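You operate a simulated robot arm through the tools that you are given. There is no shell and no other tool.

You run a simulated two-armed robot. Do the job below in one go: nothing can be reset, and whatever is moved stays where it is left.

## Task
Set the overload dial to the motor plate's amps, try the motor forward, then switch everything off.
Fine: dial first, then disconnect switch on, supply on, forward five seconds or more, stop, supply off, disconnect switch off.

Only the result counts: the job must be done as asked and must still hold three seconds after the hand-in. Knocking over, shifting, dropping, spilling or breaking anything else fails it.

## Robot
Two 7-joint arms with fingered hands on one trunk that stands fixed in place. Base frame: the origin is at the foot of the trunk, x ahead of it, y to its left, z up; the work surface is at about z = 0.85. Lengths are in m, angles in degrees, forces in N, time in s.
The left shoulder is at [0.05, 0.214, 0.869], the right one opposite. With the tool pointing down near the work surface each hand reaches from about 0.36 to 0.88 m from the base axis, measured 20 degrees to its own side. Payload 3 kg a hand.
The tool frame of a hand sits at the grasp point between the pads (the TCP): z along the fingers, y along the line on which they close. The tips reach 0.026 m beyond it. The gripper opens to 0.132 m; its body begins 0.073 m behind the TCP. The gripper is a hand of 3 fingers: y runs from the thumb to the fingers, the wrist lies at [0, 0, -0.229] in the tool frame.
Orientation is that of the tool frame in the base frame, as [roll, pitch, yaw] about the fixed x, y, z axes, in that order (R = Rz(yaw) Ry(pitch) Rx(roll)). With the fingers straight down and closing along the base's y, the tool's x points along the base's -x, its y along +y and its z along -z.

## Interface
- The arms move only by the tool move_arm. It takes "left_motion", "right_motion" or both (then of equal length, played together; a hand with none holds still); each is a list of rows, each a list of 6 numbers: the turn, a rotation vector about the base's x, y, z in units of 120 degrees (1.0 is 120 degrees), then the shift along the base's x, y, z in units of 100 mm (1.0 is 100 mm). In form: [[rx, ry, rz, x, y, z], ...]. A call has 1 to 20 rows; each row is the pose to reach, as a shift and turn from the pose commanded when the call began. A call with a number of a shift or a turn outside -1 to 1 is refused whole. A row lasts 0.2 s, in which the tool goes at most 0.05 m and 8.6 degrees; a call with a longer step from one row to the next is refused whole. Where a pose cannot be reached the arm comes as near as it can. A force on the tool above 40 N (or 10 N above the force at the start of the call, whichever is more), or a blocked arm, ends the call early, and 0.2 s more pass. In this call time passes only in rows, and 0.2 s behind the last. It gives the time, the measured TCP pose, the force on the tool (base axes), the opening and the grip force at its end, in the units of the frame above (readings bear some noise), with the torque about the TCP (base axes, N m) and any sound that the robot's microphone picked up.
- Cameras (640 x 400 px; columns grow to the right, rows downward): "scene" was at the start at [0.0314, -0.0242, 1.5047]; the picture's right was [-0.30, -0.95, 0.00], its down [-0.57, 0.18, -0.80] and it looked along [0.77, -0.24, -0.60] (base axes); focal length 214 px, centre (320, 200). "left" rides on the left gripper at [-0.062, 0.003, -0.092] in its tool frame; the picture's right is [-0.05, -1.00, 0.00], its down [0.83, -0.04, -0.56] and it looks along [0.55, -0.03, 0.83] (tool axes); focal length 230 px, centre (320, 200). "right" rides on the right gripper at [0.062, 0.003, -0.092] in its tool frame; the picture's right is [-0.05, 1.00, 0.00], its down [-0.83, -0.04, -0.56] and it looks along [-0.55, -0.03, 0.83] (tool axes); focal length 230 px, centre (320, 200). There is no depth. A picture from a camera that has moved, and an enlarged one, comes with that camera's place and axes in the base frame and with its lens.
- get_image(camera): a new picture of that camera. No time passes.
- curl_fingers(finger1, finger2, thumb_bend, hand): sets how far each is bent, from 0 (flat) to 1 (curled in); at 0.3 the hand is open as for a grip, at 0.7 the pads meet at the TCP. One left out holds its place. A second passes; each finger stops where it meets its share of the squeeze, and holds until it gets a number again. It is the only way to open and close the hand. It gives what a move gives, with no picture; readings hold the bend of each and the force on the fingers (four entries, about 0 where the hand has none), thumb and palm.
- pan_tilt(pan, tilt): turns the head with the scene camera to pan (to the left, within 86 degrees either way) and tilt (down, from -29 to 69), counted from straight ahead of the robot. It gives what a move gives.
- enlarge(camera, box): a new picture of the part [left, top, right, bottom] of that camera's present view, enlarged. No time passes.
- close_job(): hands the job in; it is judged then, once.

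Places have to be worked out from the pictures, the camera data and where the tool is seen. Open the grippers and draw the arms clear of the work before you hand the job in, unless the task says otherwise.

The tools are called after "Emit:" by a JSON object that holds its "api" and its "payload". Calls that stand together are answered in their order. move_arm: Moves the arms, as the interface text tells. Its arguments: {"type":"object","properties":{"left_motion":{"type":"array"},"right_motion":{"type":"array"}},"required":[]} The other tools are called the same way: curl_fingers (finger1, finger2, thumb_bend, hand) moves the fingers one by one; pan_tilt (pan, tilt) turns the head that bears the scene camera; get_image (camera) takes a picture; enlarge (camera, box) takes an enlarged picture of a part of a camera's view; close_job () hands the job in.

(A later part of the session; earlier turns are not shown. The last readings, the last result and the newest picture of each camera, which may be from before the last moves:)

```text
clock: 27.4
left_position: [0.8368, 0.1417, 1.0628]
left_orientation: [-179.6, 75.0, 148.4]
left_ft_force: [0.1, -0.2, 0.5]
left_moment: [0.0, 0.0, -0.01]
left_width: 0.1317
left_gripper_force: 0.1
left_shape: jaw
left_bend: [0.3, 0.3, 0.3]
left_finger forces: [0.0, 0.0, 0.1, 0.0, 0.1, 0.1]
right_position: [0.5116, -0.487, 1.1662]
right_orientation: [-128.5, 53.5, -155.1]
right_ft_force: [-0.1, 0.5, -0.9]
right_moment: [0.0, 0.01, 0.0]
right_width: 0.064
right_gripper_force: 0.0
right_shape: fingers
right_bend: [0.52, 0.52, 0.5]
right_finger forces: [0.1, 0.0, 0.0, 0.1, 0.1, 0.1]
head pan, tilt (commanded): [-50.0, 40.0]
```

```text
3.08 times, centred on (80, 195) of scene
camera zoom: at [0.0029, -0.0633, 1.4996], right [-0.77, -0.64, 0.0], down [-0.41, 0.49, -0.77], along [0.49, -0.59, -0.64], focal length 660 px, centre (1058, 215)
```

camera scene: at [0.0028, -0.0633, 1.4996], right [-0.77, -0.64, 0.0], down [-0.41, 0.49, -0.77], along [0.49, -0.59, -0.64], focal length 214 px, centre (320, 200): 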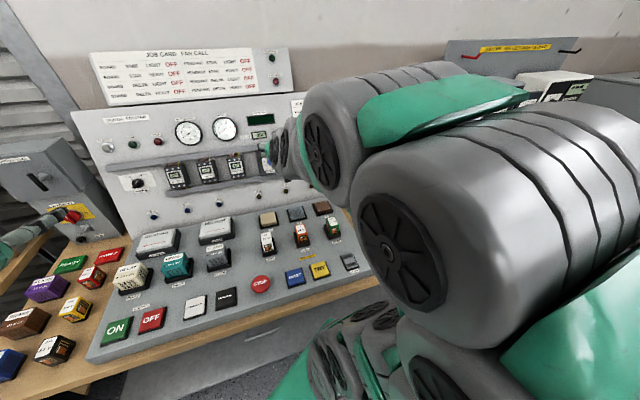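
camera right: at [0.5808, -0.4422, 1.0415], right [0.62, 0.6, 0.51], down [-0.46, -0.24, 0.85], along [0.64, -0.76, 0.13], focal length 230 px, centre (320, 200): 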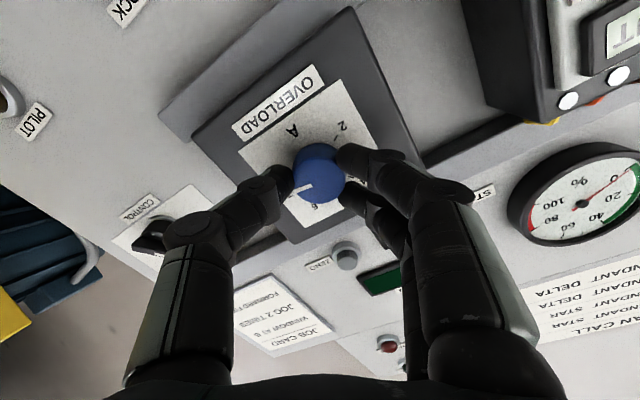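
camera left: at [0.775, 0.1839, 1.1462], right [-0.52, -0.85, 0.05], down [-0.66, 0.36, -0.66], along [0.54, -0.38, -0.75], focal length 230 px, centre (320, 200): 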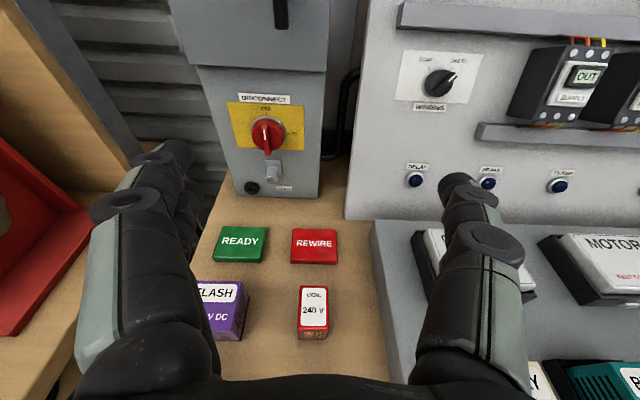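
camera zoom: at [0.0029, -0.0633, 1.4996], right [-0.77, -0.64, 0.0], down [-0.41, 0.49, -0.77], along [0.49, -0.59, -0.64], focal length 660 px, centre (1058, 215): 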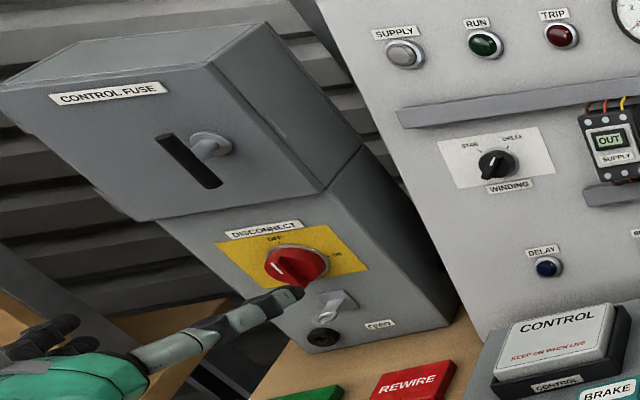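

I refine the ring centre to about (1.061, 0.088, 0.953). I pre-close the left digits and move nearer, staying about 110 mm off.

Emit:
{"api": "curl_fingers", "payload": {"hand": "left", "finger1": 0.58, "finger2": 0.58, "thumb_bend": 0.58}}

Emit:
{"api": "move_arm", "payload": {"left_motion": [[0, 0, 0, 0.25, 0.014, -0.16], [0, 0, 0, 0.5, 0.028, -0.33], [0, 0, 0, 0.75, 0.042, -0.49], [0, 0, 0, 1.0, 0.055, -0.65]]}}

Emit:
{"api": "get_image", "payload": {"camera": "left"}}

Emit:
{"api": "enlarge", "payload": {"camera": "left", "box": [250, 80, 390, 200]}}

Emit:
{"api": "enlarge", "payload": {"camera": "scene", "box": [0, 130, 160, 260]}}

```text
clock: 28.4
left_position: [0.8353, 0.1427, 1.0636]
left_orientation: [-179.7, 75.0, 148.3]
left_ft_force: [-0.5, -0.6, 0.2]
left_moment: [-0.01, 0.0, 0.0]
left_width: 0.0453
left_gripper_force: 0.1
left_shape: fingers
left_bend: [0.57, 0.57, 0.57]
left_finger forces: [0.0, 0.0, 0.1, 0.0, 0.0, 0.1]
right_position: [0.512, -0.4884, 1.167]
right_orientation: [-128.5, 53.5, -155.0]
right_ft_force: [-0.3, 0.3, 0.3]
right_moment: [0.04, -0.01, 0.02]
right_width: 0.0639
right_gripper_force: 0.0
right_shape: fingers
right_bend: [0.52, 0.52, 0.5]
right_finger forces: [0.0, 0.0, 0.1, 0.0, 0.0, 0.0]
head pan, tilt (commanded): [-50.0, 40.0]
```

```text
clock: 29.4
left_position: [0.9337, 0.1463, 1.0005]
left_orientation: [-179.8, 75.0, 148.2]
left_ft_force: [0.0, 0.6, 0.0]
left_moment: [-0.01, -0.02, -0.01]
left_width: 0.0452
left_gripper_force: 0.0
left_shape: fingers
left_bend: [0.57, 0.57, 0.57]
left_finger forces: [0.1, 0.0, 0.0, 0.0, 0.0, 0.0]
right_position: [0.5122, -0.4883, 1.1665]
right_orientation: [-128.4, 53.4, -155.2]
right_ft_force: [0.8, 0.2, -0.7]
right_moment: [0.02, 0.01, 0.01]
right_width: 0.0642
right_gripper_force: 0.1
right_shape: fingers
right_bend: [0.52, 0.52, 0.5]
right_finger forces: [0.0, 0.0, 0.0, 0.1, 0.1, 0.0]
head pan, tilt (commanded): [-50.0, 40.0]
```

```text
taken
camera left: at [0.8724, 0.1885, 1.0833], right [-0.52, -0.85, 0.05], down [-0.66, 0.36, -0.66], along [0.54, -0.37, -0.75], focal length 230 px, centre (320, 200)
```

left: 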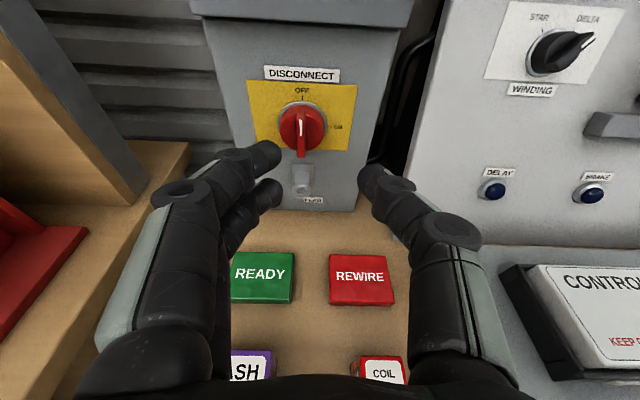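

```text
3.33 times, centred on (320, 140) of left
camera zoom: at [0.8724, 0.1885, 1.0833], right [-0.52, -0.85, 0.05], down [-0.66, 0.36, -0.66], along [0.54, -0.37, -0.75], focal length 767 px, centre (320, 400)
```

zoom: 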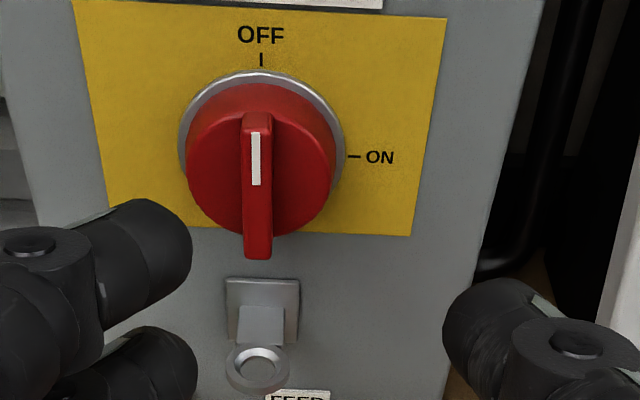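

```text
3.08 times, centred on (80, 195) of scene
camera zoom: at [0.0029, -0.0633, 1.4996], right [-0.77, -0.64, 0.0], down [-0.41, 0.49, -0.77], along [0.49, -0.59, -0.64], focal length 660 px, centre (1058, 215)
```

zoom: 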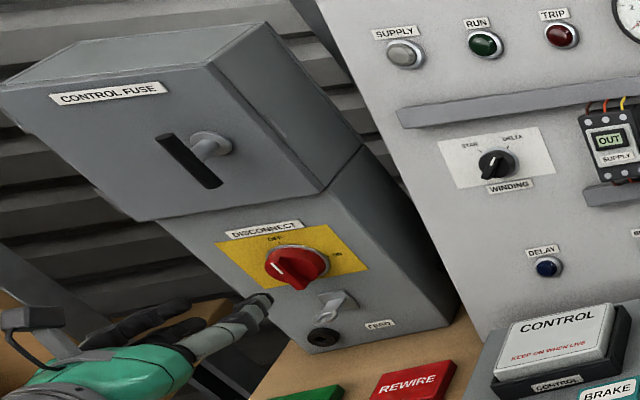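

The ring centre is confirmed at about (1.0605, 0.088, 0.9545): the hand needs +17 mm in tool y and +11 mm in tool x. Before gripping I test that the wrist can roll +90° here in free space.

Emit:
{"api": "move_arm", "payload": {"left_motion": [[0.0513, -0.0318, -0.0162, 0.02, 0.02, -0.02], [0.1026, -0.0636, -0.0324, 0.04, 0.05, -0.05], [0.1539, -0.0955, -0.0485, 0.05, 0.1, -0.08], [0.2052, -0.1273, -0.0647, 0.067, 0.163, -0.109], [0.2565, -0.1591, -0.0809, 0.067, 0.163, -0.109], [0.3079, -0.1909, -0.0971, 0.067, 0.163, -0.109], [0.3592, -0.2227, -0.1132, 0.067, 0.163, -0.109], [0.4105, -0.2545, -0.1294, 0.067, 0.163, -0.109], [0.4618, -0.2864, -0.1456, 0.067, 0.163, -0.109], [0.5131, -0.3182, -0.1618, 0.067, 0.163, -0.109], [0.5644, -0.35, -0.1779, 0.067, 0.163, -0.109], [0.6157, -0.3818, -0.1941, 0.067, 0.163, -0.109]]}}

Emit:
{"api": "get_image", "payload": {"camera": "left"}}

Emit:
{"api": "pan_tilt", "payload": {"pan": 10, "tilt": 35}}

Emit:
{"api": "get_image", "payload": {"camera": "scene"}}

```text
clock: 32.0
left_position: [0.9414, 0.1645, 0.9888]
left_orientation: [105.2, -0.2, 58.2]
left_ft_force: [0.6, 0.0, 0.4]
left_moment: [-0.01, -0.02, 0.0]
left_width: 0.0452
left_gripper_force: 0.0
left_shape: fingers
left_bend: [0.57, 0.57, 0.57]
left_finger forces: [0.0, 0.1, 0.0, 0.0, 0.0, 0.0]
right_position: [0.5121, -0.4885, 1.1664]
right_orientation: [-128.5, 53.5, -155.1]
right_ft_force: [-0.7, -0.6, 0.8]
right_moment: [0.0, -0.02, 0.02]
right_width: 0.0641
right_gripper_force: 0.1
right_shape: fingers
right_bend: [0.52, 0.52, 0.5]
right_finger forces: [0.0, 0.0, 0.1, 0.0, 0.0, 0.1]
head pan, tilt (commanded): [-50.0, 40.0]
```

```text
taken
camera left: at [0.8329, 0.1582, 1.0159], right [-0.25, 0.1, -0.96], down [-0.03, 0.99, 0.11], along [0.97, 0.05, -0.24], focal length 230 px, centre (320, 200)
```

left: 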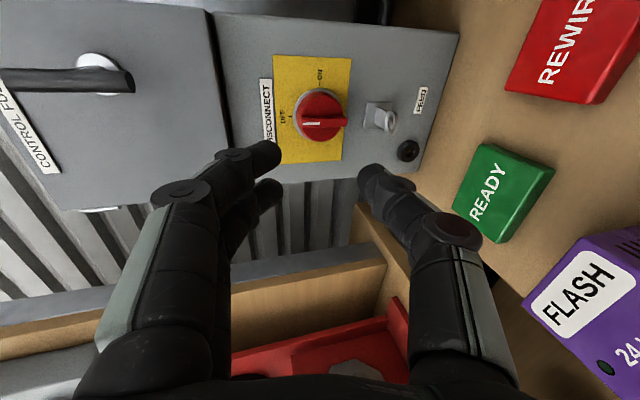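

```text
clock: 33.3
left_position: [0.9408, 0.1643, 0.99]
left_orientation: [105.1, 0.0, 58.3]
left_ft_force: [-0.2, 0.0, 0.3]
left_moment: [0.04, 0.0, -0.03]
left_width: 0.0449
left_gripper_force: 0.0
left_shape: fingers
left_bend: [0.57, 0.57, 0.57]
left_finger forces: [0.0, 0.1, 0.0, 0.0, 0.0, 0.0]
right_position: [0.5121, -0.4884, 1.1669]
right_orientation: [-128.4, 53.5, -155.0]
right_ft_force: [-0.8, 0.1, 0.3]
right_moment: [-0.03, -0.02, -0.03]
right_width: 0.0641
right_gripper_force: 0.0
right_shape: fingers
right_bend: [0.52, 0.52, 0.5]
right_finger forces: [0.0, 0.1, 0.1, 0.0, 0.0, 0.0]
head pan, tilt (commanded): [10.0, 35.0]
```

```text
taken
camera scene: at [0.0349, 0.017, 1.5072], right [0.17, -0.98, 0.0], down [-0.56, -0.1, -0.82], along [0.81, 0.14, -0.57], focal length 214 px, centre (320, 200)
```

scene: 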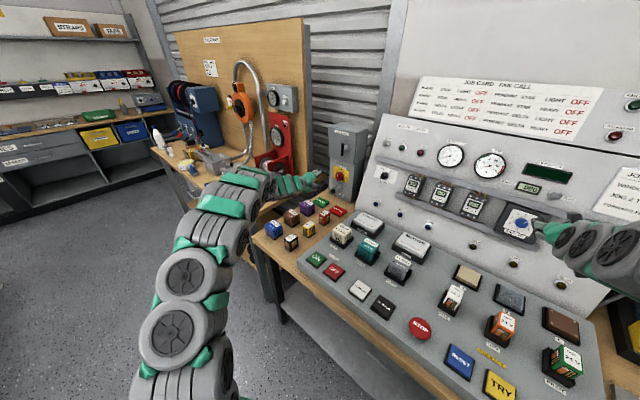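

The wrist rolls the full 90° freely and the knob stays centred on the tool axis. I roll back to the start attitude, ready to approach.

Emit:
{"api": "move_arm", "payload": {"left_motion": [[-0.0513, 0.0318, 0.0162, 0, 0, 0], [-0.1026, 0.0636, 0.0324, 0, 0, 0], [-0.1539, 0.0955, 0.0485, 0, 0, 0], [-0.2052, 0.1273, 0.0647, 0, 0, 0], [-0.2565, 0.1591, 0.0809, 0, 0, 0], [-0.3079, 0.1909, 0.0971, 0, 0, 0], [-0.3592, 0.2227, 0.1132, 0, 0, 0], [-0.4105, 0.2545, 0.1294, 0, 0, 0], [-0.4618, 0.2864, 0.1456, 0, 0, 0], [-0.5131, 0.3182, 0.1618, 0, 0, 0], [-0.5644, 0.35, 0.1779, 0, 0, 0], [-0.6157, 0.3818, 0.1941, 0, 0, 0]]}}

Emit:
{"api": "enlarge", "payload": {"camera": "left", "box": [220, 60, 420, 220]}}

Emit:
{"api": "enlarge", "payload": {"camera": "scene", "box": [290, 120, 390, 220]}}

```text
clock: 35.9
left_position: [0.9404, 0.1644, 0.9883]
left_orientation: [-179.4, 75.0, 148.6]
left_ft_force: [-0.3, -0.2, 0.5]
left_moment: [0.0, -0.02, -0.03]
left_width: 0.0451
left_gripper_force: 0.1
left_shape: fingers
left_bend: [0.57, 0.57, 0.57]
left_finger forces: [0.1, 0.1, 0.1, 0.1, 0.0, 0.0]
right_position: [0.5123, -0.4887, 1.167]
right_orientation: [-128.5, 53.4, -155.0]
right_ft_force: [-0.4, -0.6, 0.3]
right_moment: [-0.02, -0.01, -0.01]
right_width: 0.0643
right_gripper_force: 0.1
right_shape: fingers
right_bend: [0.52, 0.52, 0.5]
right_finger forces: [0.0, 0.0, 0.1, 0.0, 0.1, 0.0]
head pan, tilt (commanded): [10.0, 35.0]
```

```text
2.50 times, centred on (320, 140) of left
camera zoom: at [0.8796, 0.2051, 1.0712], right [-0.52, -0.85, 0.05], down [-0.66, 0.36, -0.66], along [0.54, -0.37, -0.75], focal length 575 px, centre (320, 350)
```

zoom: 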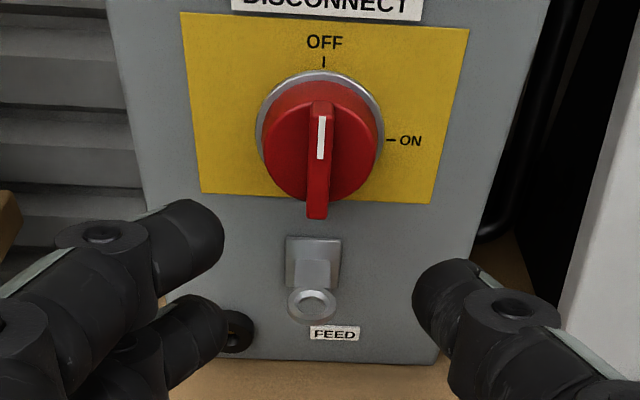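

```text
4.00 times, centred on (340, 170) of scene
camera zoom: at [0.0349, 0.0171, 1.5072], right [0.17, -0.98, 0.0], down [-0.56, -0.1, -0.82], along [0.81, 0.14, -0.57], focal length 858 px, centre (240, 320)
```

zoom: 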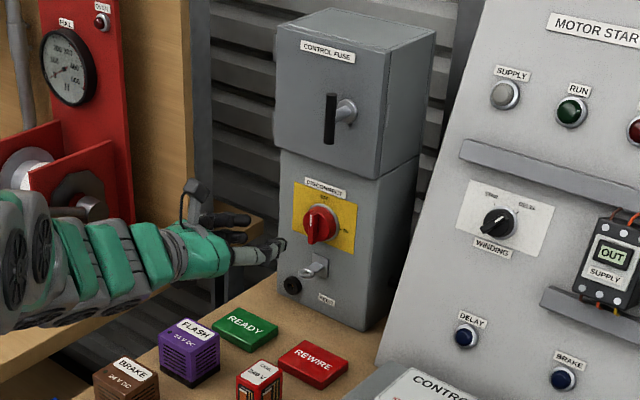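

The knob is on the tool axis. I advance 85 mm straight along the tool axis, leaving about 25 mm to go.

Emit:
{"api": "move_arm", "payload": {"left_motion": [[0, 0, 0, 0.175, -0.108, -0.055], [0, 0, 0, 0.35, -0.217, -0.11], [0, 0, 0, 0.524, -0.325, -0.165], [0, 0, 0, 0.698, -0.433, -0.22], [0, 0, 0, 0.698, -0.433, -0.22]]}}

Emit:
{"api": "get_image", "payload": {"camera": "left"}}

Emit:
{"api": "enlarge", "payload": {"camera": "left", "box": [220, 80, 420, 240]}}

Emit:
{"api": "enlarge", "payload": {"camera": "scene", "box": [290, 120, 390, 220]}}

```text
clock: 37.1
left_position: [1.0097, 0.1184, 0.9673]
left_orientation: [-179.9, 75.0, 148.1]
left_ft_force: [0.5, -0.2, -0.3]
left_moment: [0.03, -0.01, -0.01]
left_width: 0.0452
left_gripper_force: 0.0
left_shape: fingers
left_bend: [0.57, 0.57, 0.57]
left_finger forces: [0.0, 0.1, 0.1, 0.0, 0.0, 0.0]
right_position: [0.513, -0.4891, 1.1671]
right_orientation: [-128.6, 53.6, -155.0]
right_ft_force: [0.0, -0.1, -0.4]
right_moment: [0.0, 0.02, -0.02]
right_width: 0.0641
right_gripper_force: 0.1
right_shape: fingers
right_bend: [0.52, 0.52, 0.5]
right_finger forces: [0.1, 0.0, 0.0, 0.0, 0.0, 0.1]
head pan, tilt (commanded): [10.0, 35.0]
```

```text
taken
camera left: at [0.9489, 0.1595, 1.0499], right [-0.52, -0.85, 0.05], down [-0.66, 0.36, -0.66], along [0.54, -0.37, -0.75], focal length 230 px, centre (320, 200)
```

left: 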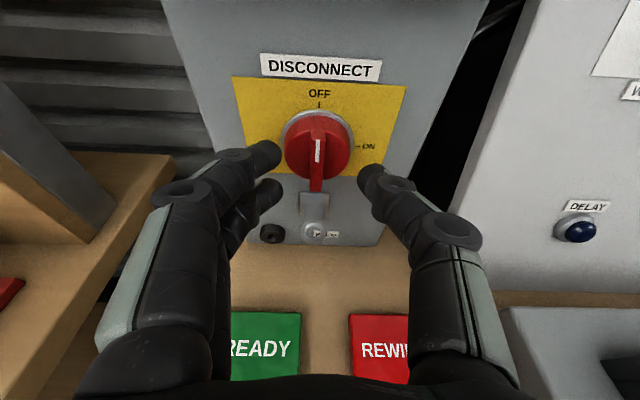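

```text
2.50 times, centred on (320, 160) of left
camera zoom: at [0.9489, 0.1595, 1.0499], right [-0.52, -0.85, 0.05], down [-0.66, 0.36, -0.66], along [0.54, -0.37, -0.75], focal length 575 px, centre (320, 300)
```

zoom: 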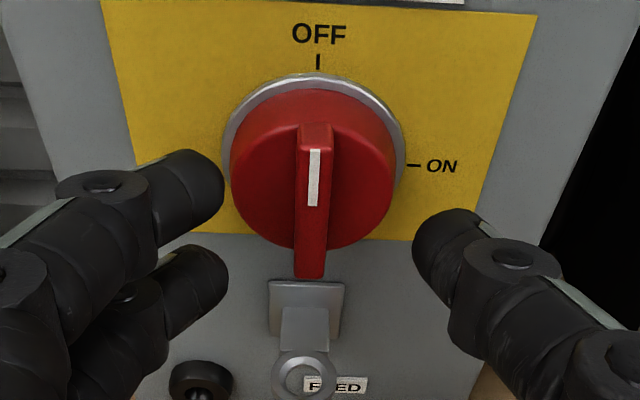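

```text
4.00 times, centred on (340, 170) of scene
camera zoom: at [0.0349, 0.0171, 1.5072], right [0.17, -0.98, 0.0], down [-0.56, -0.1, -0.82], along [0.81, 0.14, -0.57], focal length 858 px, centre (240, 320)
```

zoom: 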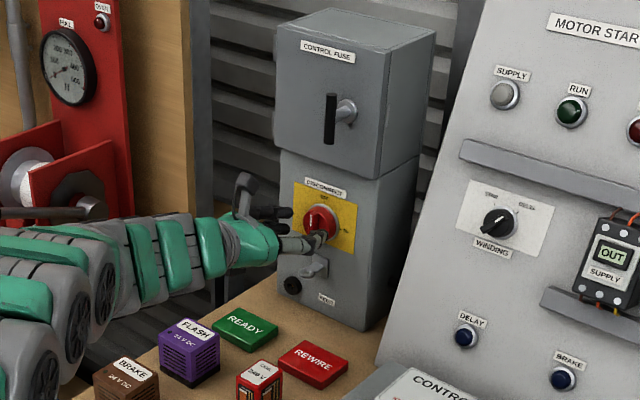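

The digits straddle the bar; the bar front is about 42 mm ahead of the TCP. I advance 22 mm so the tips come beside the bar, then look.

Emit:
{"api": "move_arm", "payload": {"left_motion": [[0, 0, 0, 0.06, -0.037, -0.019], [0, 0, 0, 0.12, -0.075, -0.038], [0, 0, 0, 0.181, -0.112, -0.057], [0, 0, 0, 0.181, -0.112, -0.057]]}}

Emit:
{"api": "enlarge", "payload": {"camera": "left", "box": [220, 80, 420, 240]}}

Emit:
{"api": "enlarge", "payload": {"camera": "scene", "box": [310, 140, 370, 200]}}

```text
clock: 38.1
left_position: [1.0269, 0.1094, 0.9612]
left_orientation: [-179.7, 75.0, 148.2]
left_ft_force: [-0.1, -0.1, -0.2]
left_moment: [0.0, -0.03, -0.02]
left_width: 0.0451
left_gripper_force: 0.0
left_shape: fingers
left_bend: [0.57, 0.57, 0.57]
left_finger forces: [0.0, 0.0, 0.1, 0.0, 0.0, 0.1]
right_position: [0.5128, -0.4887, 1.1671]
right_orientation: [-128.5, 53.4, -155.2]
right_ft_force: [-0.9, 0.1, 0.0]
right_moment: [0.0, 0.03, -0.01]
right_width: 0.0643
right_gripper_force: 0.1
right_shape: fingers
right_bend: [0.52, 0.52, 0.5]
right_finger forces: [0.1, 0.1, 0.0, 0.0, 0.1, 0.1]
head pan, tilt (commanded): [10.0, 35.0]
```

```text
2.50 times, centred on (320, 160) of left
camera zoom: at [0.9671, 0.1508, 1.0438], right [-0.52, -0.85, 0.05], down [-0.66, 0.36, -0.66], along [0.54, -0.37, -0.75], focal length 575 px, centre (320, 300)
```

zoom: 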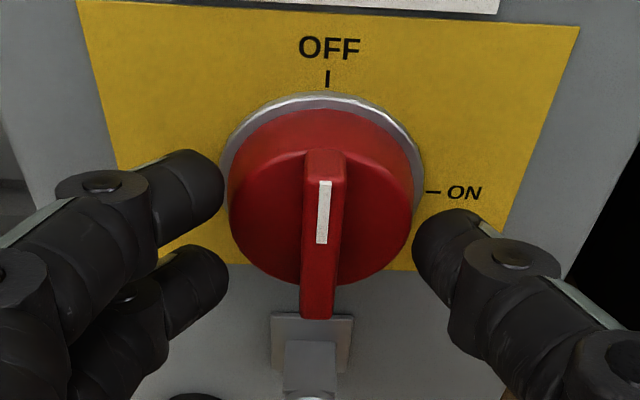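

```text
6.67 times, centred on (340, 170) of scene
camera zoom: at [0.0349, 0.0171, 1.5072], right [0.17, -0.98, 0.0], down [-0.56, -0.1, -0.82], along [0.81, 0.14, -0.57], focal length 1430 px, centre (187, 400)
```

zoom: 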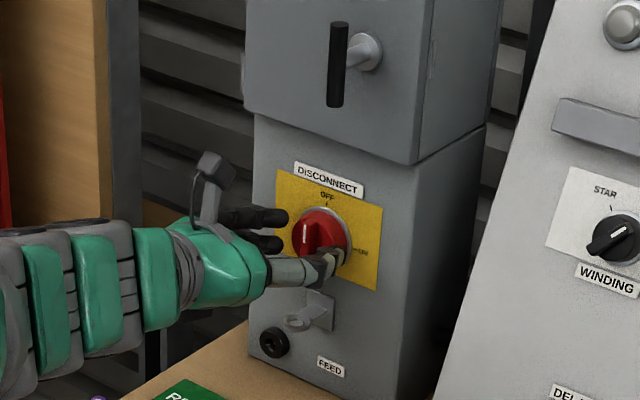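

The bar is centred between the digits but only about 4 mm overlapped. I advance 6 mm more and then close on the bar.

Emit:
{"api": "move_arm", "payload": {"left_motion": [[0, 0, 0, 0.025, -0.015, -0.008], [0, 0, 0, 0.05, -0.031, -0.016], [0, 0, 0, 0.05, -0.031, -0.016]]}}

Emit:
{"api": "curl_fingers", "payload": {"hand": "left", "finger1": 0.66, "finger2": 0.66, "thumb_bend": 0.66}}

Emit:
{"api": "enlarge", "payload": {"camera": "left", "box": [220, 80, 420, 240]}}

```text
clock: 38.9
left_position: [1.0329, 0.1047, 0.96]
left_orientation: [-179.9, 74.9, 148.2]
left_ft_force: [-0.8, -0.2, 0.4]
left_moment: [0.0, 0.0, 0.03]
left_width: 0.0451
left_gripper_force: 0.1
left_shape: fingers
left_bend: [0.57, 0.57, 0.57]
left_finger forces: [0.1, 0.1, 0.0, 0.0, 0.0, 0.1]
right_position: [0.512, -0.4881, 1.1674]
right_orientation: [-128.5, 53.6, -155.0]
right_ft_force: [0.3, 0.3, 0.1]
right_moment: [0.03, -0.01, 0.0]
right_width: 0.0643
right_gripper_force: 0.0
right_shape: fingers
right_bend: [0.52, 0.52, 0.5]
right_finger forces: [0.0, 0.1, 0.0, 0.0, 0.0, 0.2]
head pan, tilt (commanded): [10.0, 35.0]
```

```text
clock: 39.9
left_position: [1.0326, 0.1064, 0.96]
left_orientation: [-179.9, 75.0, 148.2]
left_ft_force: [-6.9, 8.4, 1.1]
left_moment: [0.03, 0.01, -0.07]
left_width: 0.0283
left_gripper_force: 9.6
left_shape: fingers
left_bend: [0.61, 0.62, 0.65]
left_finger forces: [4.1, 3.6, 0.0, 0.1, 11.1, 0.1]
right_position: [0.5129, -0.4879, 1.1662]
right_orientation: [-128.5, 53.6, -155.0]
right_ft_force: [0.4, -1.1, 0.7]
right_moment: [0.02, -0.05, -0.02]
right_width: 0.0643
right_gripper_force: 0.1
right_shape: fingers
right_bend: [0.52, 0.52, 0.5]
right_finger forces: [0.1, 0.0, 0.1, 0.0, 0.0, 0.1]
head pan, tilt (commanded): [10.0, 35.0]
```

```text
2.50 times, centred on (320, 160) of left
camera zoom: at [0.9718, 0.1481, 1.0428], right [-0.52, -0.86, 0.05], down [-0.66, 0.36, -0.66], along [0.55, -0.37, -0.75], focal length 575 px, centre (320, 300)
```

zoom: 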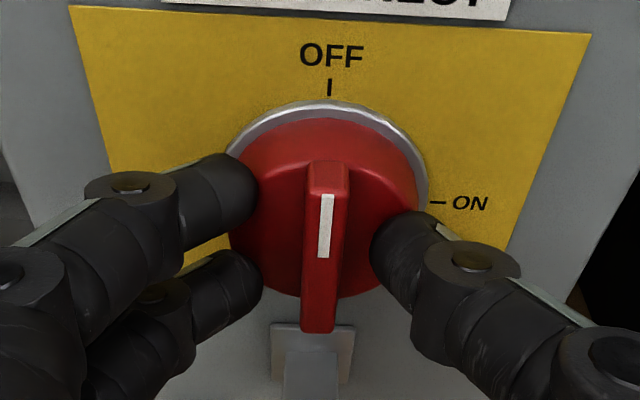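

The fingertips met the red disc face rather than the bar. I ease off to 0.58, back out 5 mm and close again on the bar.

Emit:
{"api": "curl_fingers", "payload": {"hand": "left", "finger1": 0.59, "finger2": 0.59, "thumb_bend": 0.59}}

Emit:
{"api": "move_arm", "payload": {"left_motion": [[0, 0, 0, -0.041, 0.025, 0.013], [0, 0, 0, -0.041, 0.025, 0.013]]}}

Emit:
{"api": "curl_fingers", "payload": {"hand": "left", "finger1": 0.68, "finger2": 0.68, "thumb_bend": 0.68}}

Emit:
{"api": "enlarge", "payload": {"camera": "left", "box": [220, 80, 420, 240]}}

```text
clock: 40.9
left_position: [1.0332, 0.1061, 0.9601]
left_orientation: [-179.9, 74.9, 148.1]
left_ft_force: [-16.2, 11.3, -0.7]
left_moment: [0.07, 0.06, -0.4]
left_width: 0.032
left_gripper_force: 10.9
left_shape: fingers
left_bend: [0.59, 0.59, 0.62]
left_finger forces: [0.2, 0.0, 0.0, 0.1, 20.3, 0.0]
right_position: [0.5117, -0.4875, 1.1674]
right_orientation: [-128.5, 53.6, -155.0]
right_ft_force: [-0.3, -0.1, 0.2]
right_moment: [-0.01, 0.0, 0.0]
right_width: 0.064
right_gripper_force: 0.0
right_shape: fingers
right_bend: [0.52, 0.52, 0.5]
right_finger forces: [0.0, 0.1, 0.0, 0.0, 0.0, 0.1]
head pan, tilt (commanded): [10.0, 35.0]
```

```text
clock: 41.5
left_position: [1.0281, 0.1066, 0.9602]
left_orientation: [-179.8, 75.0, 148.2]
left_ft_force: [0.2, -0.5, -0.6]
left_moment: [-0.03, 0.0, -0.03]
left_width: 0.0382
left_gripper_force: 0.1
left_shape: fingers
left_bend: [0.59, 0.59, 0.59]
left_finger forces: [0.1, 0.1, 0.0, 0.0, 0.1, 0.0]
right_position: [0.5116, -0.4888, 1.1678]
right_orientation: [-128.5, 53.4, -155.1]
right_ft_force: [-0.2, 0.4, 0.7]
right_moment: [0.01, 0.03, -0.01]
right_width: 0.0642
right_gripper_force: 0.1
right_shape: fingers
right_bend: [0.52, 0.52, 0.5]
right_finger forces: [0.1, 0.0, 0.0, 0.0, 0.0, 0.0]
head pan, tilt (commanded): [10.0, 35.0]
```

```text
clock: 42.5
left_position: [1.0283, 0.1084, 0.9602]
left_orientation: [-179.8, 75.0, 148.2]
left_ft_force: [-1.5, 1.8, -0.4]
left_moment: [0.0, -0.01, 0.01]
left_width: 0.0123
left_gripper_force: 1.1
left_shape: fingers
left_bend: [0.68, 0.68, 0.68]
left_finger forces: [2.5, 0.0, 0.0, 0.0, 0.2, 0.1]
right_position: [0.5122, -0.489, 1.1673]
right_orientation: [-128.5, 53.5, -155.0]
right_ft_force: [-0.4, -0.8, 0.3]
right_moment: [0.05, -0.04, 0.02]
right_width: 0.0643
right_gripper_force: 0.0
right_shape: fingers
right_bend: [0.52, 0.52, 0.5]
right_finger forces: [0.0, 0.0, 0.0, 0.0, 0.0, 0.0]
head pan, tilt (commanded): [10.0, 35.0]
```

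```text
2.50 times, centred on (320, 160) of left
camera zoom: at [0.9676, 0.1496, 1.043], right [-0.52, -0.85, 0.05], down [-0.66, 0.36, -0.66], along [0.54, -0.37, -0.75], focal length 575 px, centre (320, 300)
```

zoom: 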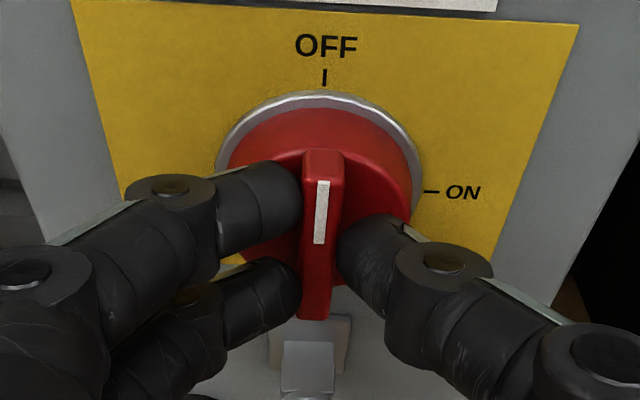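

Now the digits rest on both sides of the bar (width 12 mm). I squeeze a bit more for a firm hold.

Emit:
{"api": "curl_fingers", "payload": {"hand": "left", "finger1": 0.74, "finger2": 0.74, "thumb_bend": 0.72}}

Emit:
{"api": "enlarge", "payload": {"camera": "left", "box": [220, 80, 420, 240]}}

```text
clock: 43.5
left_position: [1.0283, 0.1085, 0.9598]
left_orientation: [-179.9, 74.9, 148.2]
left_ft_force: [3.7, 1.9, -0.5]
left_moment: [0.07, 0.03, 0.06]
left_width: 0.0083
left_gripper_force: 4.9
left_shape: fingers
left_bend: [0.71, 0.72, 0.69]
left_finger forces: [4.4, 3.2, 0.0, 0.1, 3.4, 0.0]
right_position: [0.5129, -0.4886, 1.1673]
right_orientation: [-128.5, 53.5, -155.1]
right_ft_force: [0.0, -0.2, 0.5]
right_moment: [-0.02, 0.03, 0.02]
right_width: 0.0641
right_gripper_force: 0.0
right_shape: fingers
right_bend: [0.52, 0.52, 0.5]
right_finger forces: [0.0, 0.1, 0.0, 0.0, 0.0, 0.1]
head pan, tilt (commanded): [10.0, 35.0]
```

```text
2.50 times, centred on (320, 160) of left
camera zoom: at [0.9677, 0.1497, 1.043], right [-0.52, -0.85, 0.05], down [-0.66, 0.36, -0.66], along [0.54, -0.37, -0.75], focal length 575 px, centre (320, 300)
```

zoom: 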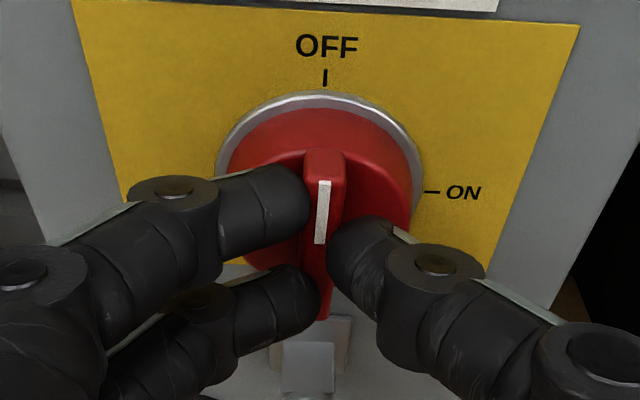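

Both sides are held (about 3–4 N each). I turn the bar clockwise 30° and check.

Emit:
{"api": "move_arm", "payload": {"left_motion": [[0.0513, -0.0318, -0.0162, 0, 0, 0], [0.1026, -0.0636, -0.0324, 0, 0, 0], [0.1539, -0.0955, -0.0485, 0, 0, 0], [0.2052, -0.1273, -0.0647, 0, 0, 0]]}}

Emit:
{"api": "enlarge", "payload": {"camera": "left", "box": [220, 80, 420, 240]}}

```text
clock: 44.5
left_position: [1.0289, 0.108, 0.96]
left_orientation: [118.2, 56.8, 82.2]
left_ft_force: [-2.5, 0.8, -1.4]
left_moment: [0.03, 0.02, -0.04]
left_width: 0.0082
left_gripper_force: 6.0
left_shape: fingers
left_bend: [0.72, 0.73, 0.69]
left_finger forces: [2.9, 1.9, 0.0, 0.0, 6.7, 0.1]
right_position: [0.5117, -0.4893, 1.167]
right_orientation: [-128.5, 53.6, -155.1]
right_ft_force: [-0.5, -0.2, -0.6]
right_moment: [0.0, 0.01, -0.01]
right_width: 0.0644
right_gripper_force: 0.0
right_shape: fingers
right_bend: [0.52, 0.52, 0.5]
right_finger forces: [0.0, 0.0, 0.0, 0.0, 0.0, 0.0]
head pan, tilt (commanded): [10.0, 35.0]
```

```text
2.50 times, centred on (320, 160) of left
camera zoom: at [0.9501, 0.1237, 1.0371], right [-0.57, -0.69, -0.44], down [-0.42, 0.71, -0.57], along [0.71, -0.14, -0.69], focal length 575 px, centre (320, 300)
```

zoom: 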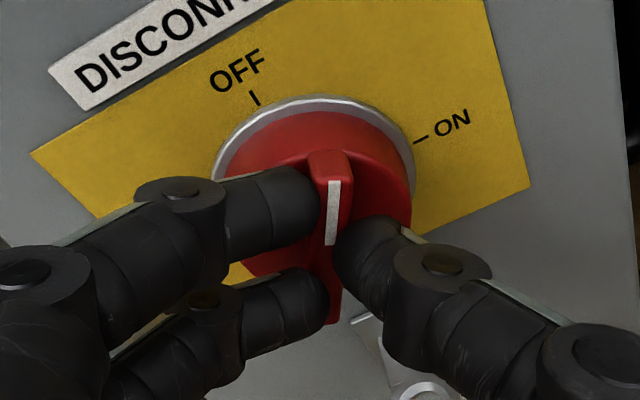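

The bar follows. I continue another 60° clockwise toward ON.

Emit:
{"api": "move_arm", "payload": {"left_motion": [[0.0513, -0.0318, -0.0162, 0, 0, 0], [0.1026, -0.0636, -0.0324, 0, 0, 0], [0.1539, -0.0955, -0.0485, 0, 0, 0], [0.2052, -0.1273, -0.0647, 0, 0, 0], [0.2565, -0.1591, -0.0809, 0, 0, 0], [0.3079, -0.1909, -0.0971, 0, 0, 0], [0.3592, -0.2227, -0.1132, 0, 0, 0], [0.4105, -0.2545, -0.1294, 0, 0, 0]]}}

Emit:
{"api": "enlarge", "payload": {"camera": "left", "box": [220, 80, 420, 240]}}

Emit:
{"api": "enlarge", "payload": {"camera": "scene", "box": [310, 120, 400, 210]}}

```text
clock: 46.3
left_position: [1.0293, 0.1094, 0.9609]
left_orientation: [105.0, -0.3, 58.2]
left_ft_force: [-5.7, 3.0, 1.9]
left_moment: [-0.01, 0.1, 0.02]
left_width: 0.0012
left_gripper_force: 4.6
left_shape: fingers
left_bend: [0.74, 0.74, 0.71]
left_finger forces: [2.8, 0.1, 0.1, 0.0, 5.5, 0.0]
right_position: [0.5124, -0.487, 1.1668]
right_orientation: [-128.5, 53.5, -155.1]
right_ft_force: [0.0, -0.5, -0.3]
right_moment: [-0.01, 0.01, 0.0]
right_width: 0.0643
right_gripper_force: 0.1
right_shape: fingers
right_bend: [0.52, 0.52, 0.5]
right_finger forces: [0.0, 0.1, 0.0, 0.0, 0.0, 0.0]
head pan, tilt (commanded): [10.0, 35.0]
```

```text
2.50 times, centred on (320, 160) of left
camera zoom: at [0.9207, 0.1034, 0.9863], right [-0.25, 0.1, -0.96], down [-0.03, 0.99, 0.11], along [0.97, 0.05, -0.24], focal length 575 px, centre (320, 300)
```

zoom: 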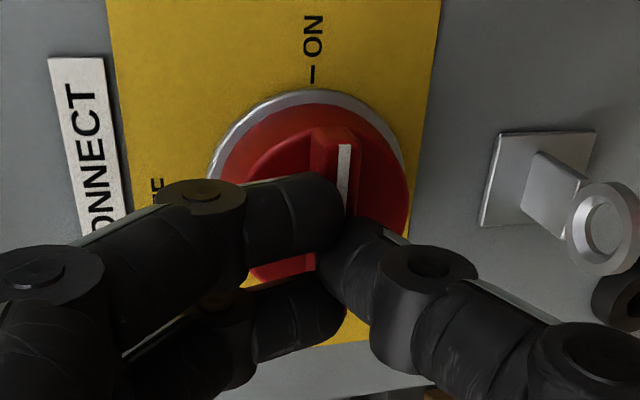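

```text
4.44 times, centred on (355, 165) of scene
camera zoom: at [0.0348, 0.0171, 1.5072], right [0.17, -0.98, 0.0], down [-0.56, -0.1, -0.82], along [0.81, 0.14, -0.57], focal length 953 px, centre (164, 356)
```

zoom: 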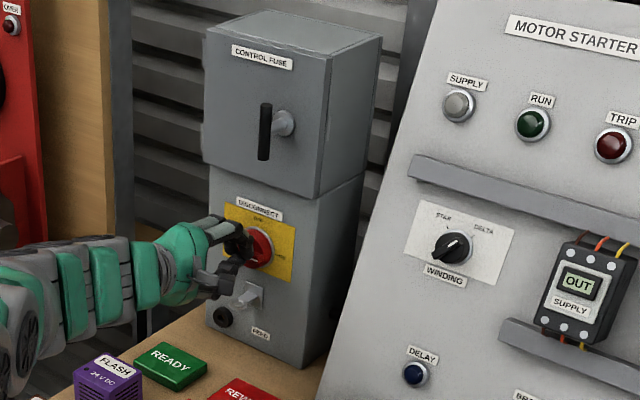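

The digits slipped partly at the end, but the bar looks near ON. I open slightly and back off along the tool axis to inspect.

Emit:
{"api": "curl_fingers", "payload": {"hand": "left", "finger1": 0.64, "finger2": 0.64, "thumb_bend": 0.64}}

Emit:
{"api": "move_arm", "payload": {"left_motion": [[0, 0, 0, -0.1, 0.062, 0.032], [0, 0, 0, -0.2, 0.124, 0.063], [0, 0, 0, -0.3, 0.186, 0.095], [0, 0, 0, -0.41, 0.255, 0.13]]}}

Emit:
{"api": "enlarge", "payload": {"camera": "left", "box": [220, 60, 420, 220]}}

Emit:
{"api": "enlarge", "payload": {"camera": "scene", "box": [310, 120, 400, 210]}}

```text
clock: 47.3
left_position: [1.0287, 0.1103, 0.9592]
left_orientation: [105.1, 0.0, 58.2]
left_ft_force: [-8.9, 6.7, -0.4]
left_moment: [0.06, 0.05, 0.1]
left_width: 0.0201
left_gripper_force: 5.7
left_shape: fingers
left_bend: [0.66, 0.74, 0.64]
left_finger forces: [3.2, 8.3, 0.1, 0.0, 0.0, 0.0]
right_position: [0.5125, -0.4886, 1.1668]
right_orientation: [-128.6, 53.7, -155.0]
right_ft_force: [0.1, -0.2, -0.5]
right_moment: [-0.03, -0.01, 0.0]
right_width: 0.0641
right_gripper_force: 0.0
right_shape: fingers
right_bend: [0.52, 0.52, 0.5]
right_finger forces: [0.0, 0.1, 0.0, 0.0, 0.1, 0.0]
head pan, tilt (commanded): [10.0, 35.0]
```

```text
clock: 48.3
left_position: [0.9893, 0.1345, 0.9741]
left_orientation: [105.2, -0.1, 58.2]
left_ft_force: [-0.5, -0.8, 0.0]
left_moment: [0.0, -0.03, -0.01]
left_width: 0.0219
left_gripper_force: 0.0
left_shape: fingers
left_bend: [0.64, 0.64, 0.64]
left_finger forces: [0.0, 0.0, 0.1, 0.0, 0.0, 0.0]
right_position: [0.513, -0.4901, 1.1675]
right_orientation: [-128.6, 53.5, -155.2]
right_ft_force: [-0.2, 0.4, 0.2]
right_moment: [-0.01, 0.02, -0.01]
right_width: 0.0641
right_gripper_force: 0.1
right_shape: fingers
right_bend: [0.52, 0.52, 0.5]
right_finger forces: [0.0, 0.1, 0.0, 0.0, 0.1, 0.0]
head pan, tilt (commanded): [10.0, 35.0]
```

```text
2.50 times, centred on (320, 140) of left
camera zoom: at [0.8821, 0.1288, 1.0008], right [-0.25, 0.09, -0.96], down [-0.03, 0.99, 0.1], along [0.97, 0.05, -0.24], focal length 575 px, centre (320, 350)
```

zoom: 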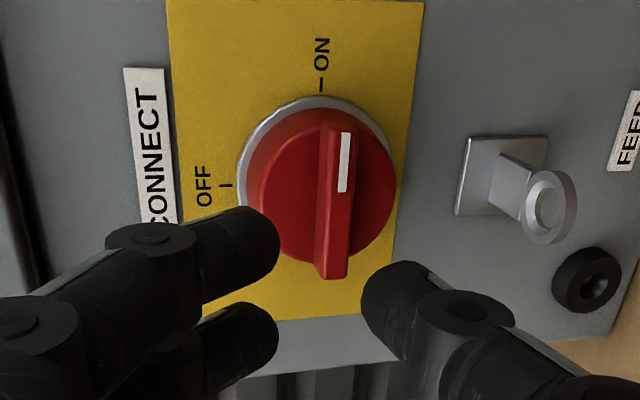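

```text
4.44 times, centred on (355, 165) of scene
camera zoom: at [0.0349, 0.0171, 1.5072], right [0.17, -0.98, 0.0], down [-0.56, -0.1, -0.82], along [0.81, 0.14, -0.57], focal length 953 px, centre (164, 356)
```

zoom: 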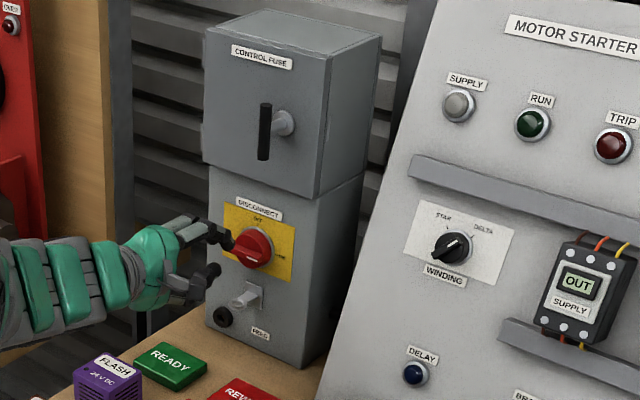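

The bar is now parallel to the plate edge and points at ON – the disconnect is on. I retreat the left hand and roll it back.

Emit:
{"api": "move_arm", "payload": {"left_motion": [[-0.03, 0.0186, 0.0095, -0.27, 0.14, 0.2], [-0.08, 0.05, 0.0253, -0.54, 0.27, 0.4], [-0.13, 0.081, 0.041, -0.8, 0.4, 0.6], [-0.18, 0.112, 0.057, -0.9, 0.4, 0.8], [-0.23, 0.143, 0.0727, -0.95, 0.4, 0.95], [-0.28, 0.174, 0.0885, -1.0, 0.4, 1.0], [-0.33, 0.205, 0.104, -1.0, 0.4, 1.0], [-0.38, 0.236, 0.12, -1.0, 0.4, 1.0], [-0.43, 0.267, 0.136, -1.0, 0.4, 1.0], [-0.48, 0.298, 0.152, -1.0, 0.4, 1.0], [-0.53, 0.329, 0.168, -1.0, 0.4, 1.0], [-0.575, 0.357, 0.182, -1.0, 0.4, 1.0], [-0.6157, 0.3818, 0.1941, -1.0, 0.4, 1.0]]}}

Emit:
{"api": "move_arm", "payload": {"left_motion": [[0.034, 0.055, 0, -0.15, -0.02, 0.1], [0.068, 0.11, 0, -0.3, -0.05, 0.2], [0.102, 0.165, 0, -0.45, -0.08, 0.3], [0.136, 0.22, 0, -0.6, -0.1, 0.4], [0.17, 0.275, 0, -0.75, -0.12, 0.4], [0.205, 0.33, 0, -0.9, -0.15, 0.4], [0.2416, 0.3895, 0, -1.0, -0.2, 0.4]]}}

Emit:
{"api": "get_image", "payload": {"camera": "scene"}}

Emit:
{"api": "get_image", "payload": {"camera": "left"}}

```text
clock: 51.1
left_position: [0.8881, 0.1759, 1.0732]
left_orientation: [-179.3, 75.0, 148.6]
left_ft_force: [0.4, -1.6, 0.6]
left_moment: [-0.01, 0.0, -0.03]
left_width: 0.0219
left_gripper_force: 0.1
left_shape: fingers
left_bend: [0.64, 0.64, 0.64]
left_finger forces: [0.1, 0.0, 0.1, 0.0, 0.0, 0.0]
right_position: [0.5133, -0.4892, 1.1673]
right_orientation: [-128.5, 53.5, -154.9]
right_ft_force: [-0.4, -0.6, -0.3]
right_moment: [-0.01, 0.04, 0.02]
right_width: 0.0642
right_gripper_force: 0.1
right_shape: fingers
right_bend: [0.52, 0.52, 0.5]
right_finger forces: [0.0, 0.0, 0.0, 0.0, 0.1, 0.0]
head pan, tilt (commanded): [10.0, 35.0]
```

```text
clock: 52.7
left_position: [0.6562, 0.1709, 0.9473]
left_orientation: [-178.6, 35.4, 144.9]
left_ft_force: [-3.3, 7.3, 2.5]
left_moment: [-0.41, -0.21, -0.18]
left_width: 0.0224
left_gripper_force: 0.1
left_shape: fingers
left_bend: [0.64, 0.64, 0.64]
left_finger forces: [0.0, 0.1, 0.0, 0.1, 0.0, 0.0]
left hand out of reach, approached as far as the arm can: row 2, 3, 4, 5, 6, 7
right_position: [0.5129, -0.487, 1.1673]
right_orientation: [-128.5, 53.5, -155.0]
right_ft_force: [-0.3, 0.6, -0.5]
right_moment: [-0.08, 0.01, -0.08]
right_width: 0.0642
right_gripper_force: 0.1
right_shape: fingers
right_bend: [0.52, 0.52, 0.5]
right_finger forces: [0.0, 0.0, 0.0, 0.0, 0.0, 0.0]
head pan, tilt (commanded): [10.0, 35.0]
```

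```text
taken
camera scene: at [0.0343, 0.0174, 1.5071], right [0.17, -0.98, 0.0], down [-0.56, -0.1, -0.82], along [0.81, 0.14, -0.57], focal length 214 px, centre (320, 200)
```

scene: 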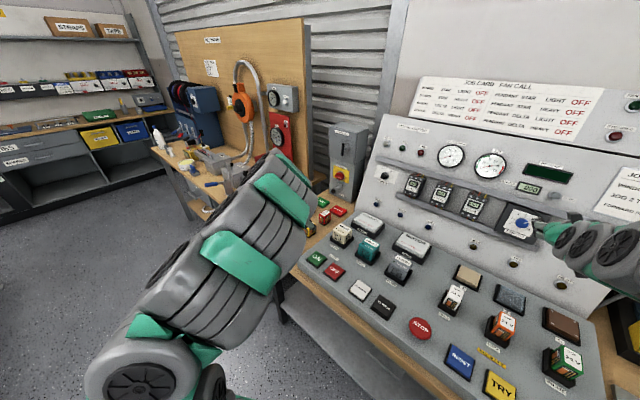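

```text
taken
camera left: at [0.6557, 0.1765, 1.0566], right [-0.55, -0.83, 0.05], down [-0.83, 0.55, -0.03], along [0.0, -0.06, -1.0], focal length 230 px, centre (320, 200)
```

left: 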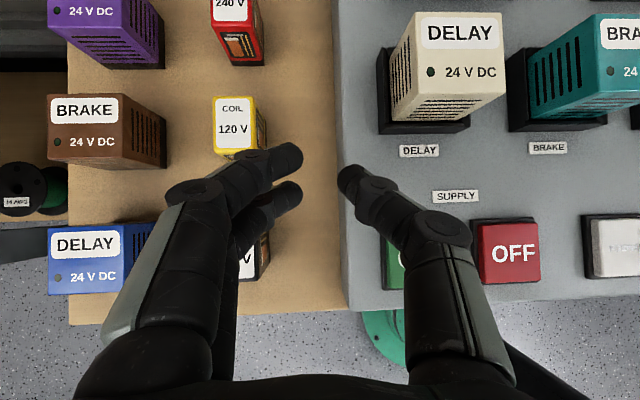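

The retreat went beyond reach while tilting, so the arm sagged inward to (0.656, 0.171, 0.947), just above the loose coils. I lift straight up now and check that nothing was disturbed.

Emit:
{"api": "move_arm", "payload": {"left_motion": [[0, 0, 0, 0, 0, 0.1], [0, 0, 0, 0, 0, 0.3], [0, 0, 0, 0, 0, 0.6], [0, 0, 0, 0, 0, 0.9]]}}

Emit:
{"api": "get_image", "payload": {"camera": "left"}}

Emit:
{"api": "get_image", "payload": {"camera": "scene"}}

```text
clock: 53.7
left_position: [0.6219, 0.1991, 0.9811]
left_orientation: [177.9, 32.5, 142.0]
left_ft_force: [-0.8, -0.2, 0.7]
left_moment: [-0.02, -0.02, -0.01]
left_width: 0.0222
left_gripper_force: 0.1
left_shape: fingers
left_bend: [0.64, 0.64, 0.64]
left_finger forces: [0.0, 0.0, 0.0, 0.1, 0.0, 0.0]
left hand out of reach, approached as far as the arm can: row 2, 3, 4
right_position: [0.5125, -0.4887, 1.1674]
right_orientation: [-128.5, 53.5, -155.0]
right_ft_force: [0.8, 0.6, -0.5]
right_moment: [-0.01, 0.03, -0.02]
right_width: 0.0643
right_gripper_force: 0.1
right_shape: fingers
right_bend: [0.52, 0.52, 0.5]
right_finger forces: [0.0, 0.0, 0.1, 0.0, 0.1, 0.1]
head pan, tilt (commanded): [10.0, 35.0]
```

```text
taken
camera left: at [0.6235, 0.1972, 1.0916], right [-0.57, -0.82, 0.0], down [-0.82, 0.57, 0.02], along [-0.01, 0.01, -1.0], focal length 230 px, centre (320, 200)
```

left: 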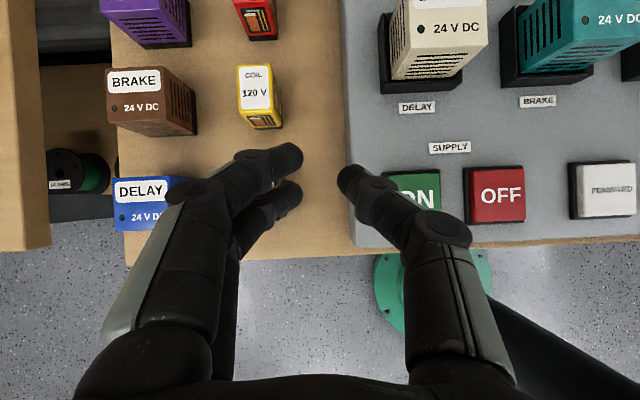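

```text
taken
camera scene: at [0.035, 0.0171, 1.5072], right [0.17, -0.98, 0.0], down [-0.56, -0.1, -0.82], along [0.81, 0.14, -0.57], focal length 214 px, centre (320, 200)
```

scene: 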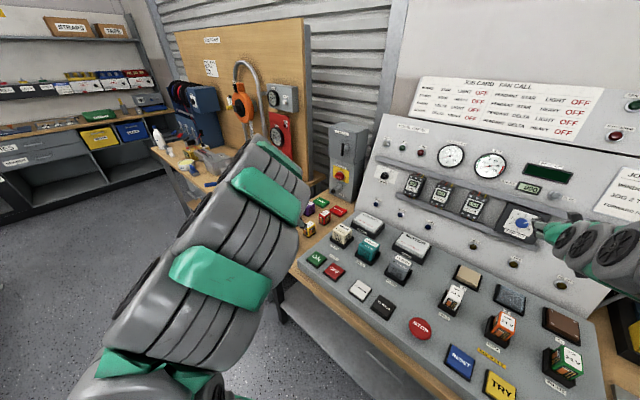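

Lifting is limited by a wrist joint, but the hand is free (no force). I check the loose coils below for any disturbance.

Emit:
{"api": "enlarge", "payload": {"camera": "left", "box": [100, 50, 360, 240]}}

Emit:
{"api": "enlarge", "payload": {"camera": "scene", "box": [270, 170, 400, 290]}}

Emit:
{"api": "get_image", "payload": {"camera": "right"}}

```text
2.11 times, centred on (230, 145) of left
camera zoom: at [0.6235, 0.1972, 1.0916], right [-0.57, -0.82, 0.0], down [-0.82, 0.57, 0.02], along [-0.01, 0.01, -1.0], focal length 484 px, centre (510, 316)
```

zoom: 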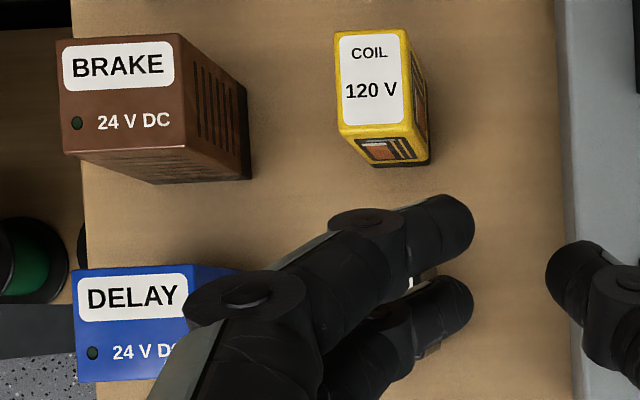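

```text
3.33 times, centred on (335, 230) of scene
camera zoom: at [0.035, 0.0171, 1.5072], right [0.17, -0.98, 0.0], down [-0.56, -0.1, -0.82], along [0.81, 0.14, -0.57], focal length 715 px, centre (270, 100)
```

zoom: 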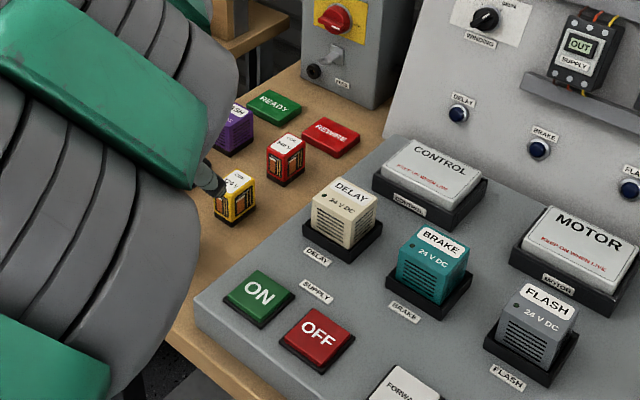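

```text
taken
camera right: at [0.4078, -0.4553, 1.1503], right [0.34, 0.84, -0.42], down [0.0, 0.45, 0.89], along [0.94, -0.3, 0.15], focal length 230 px, centre (320, 200)
```

right: 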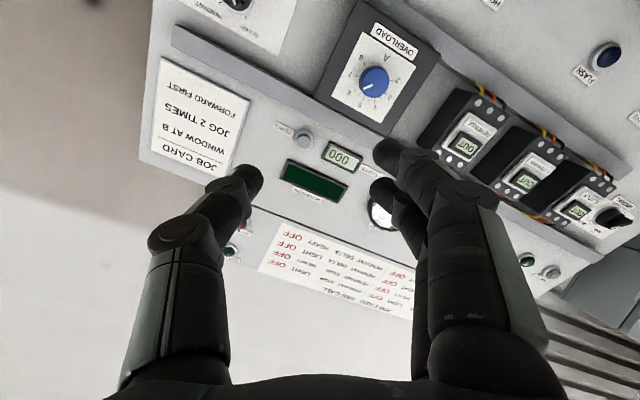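

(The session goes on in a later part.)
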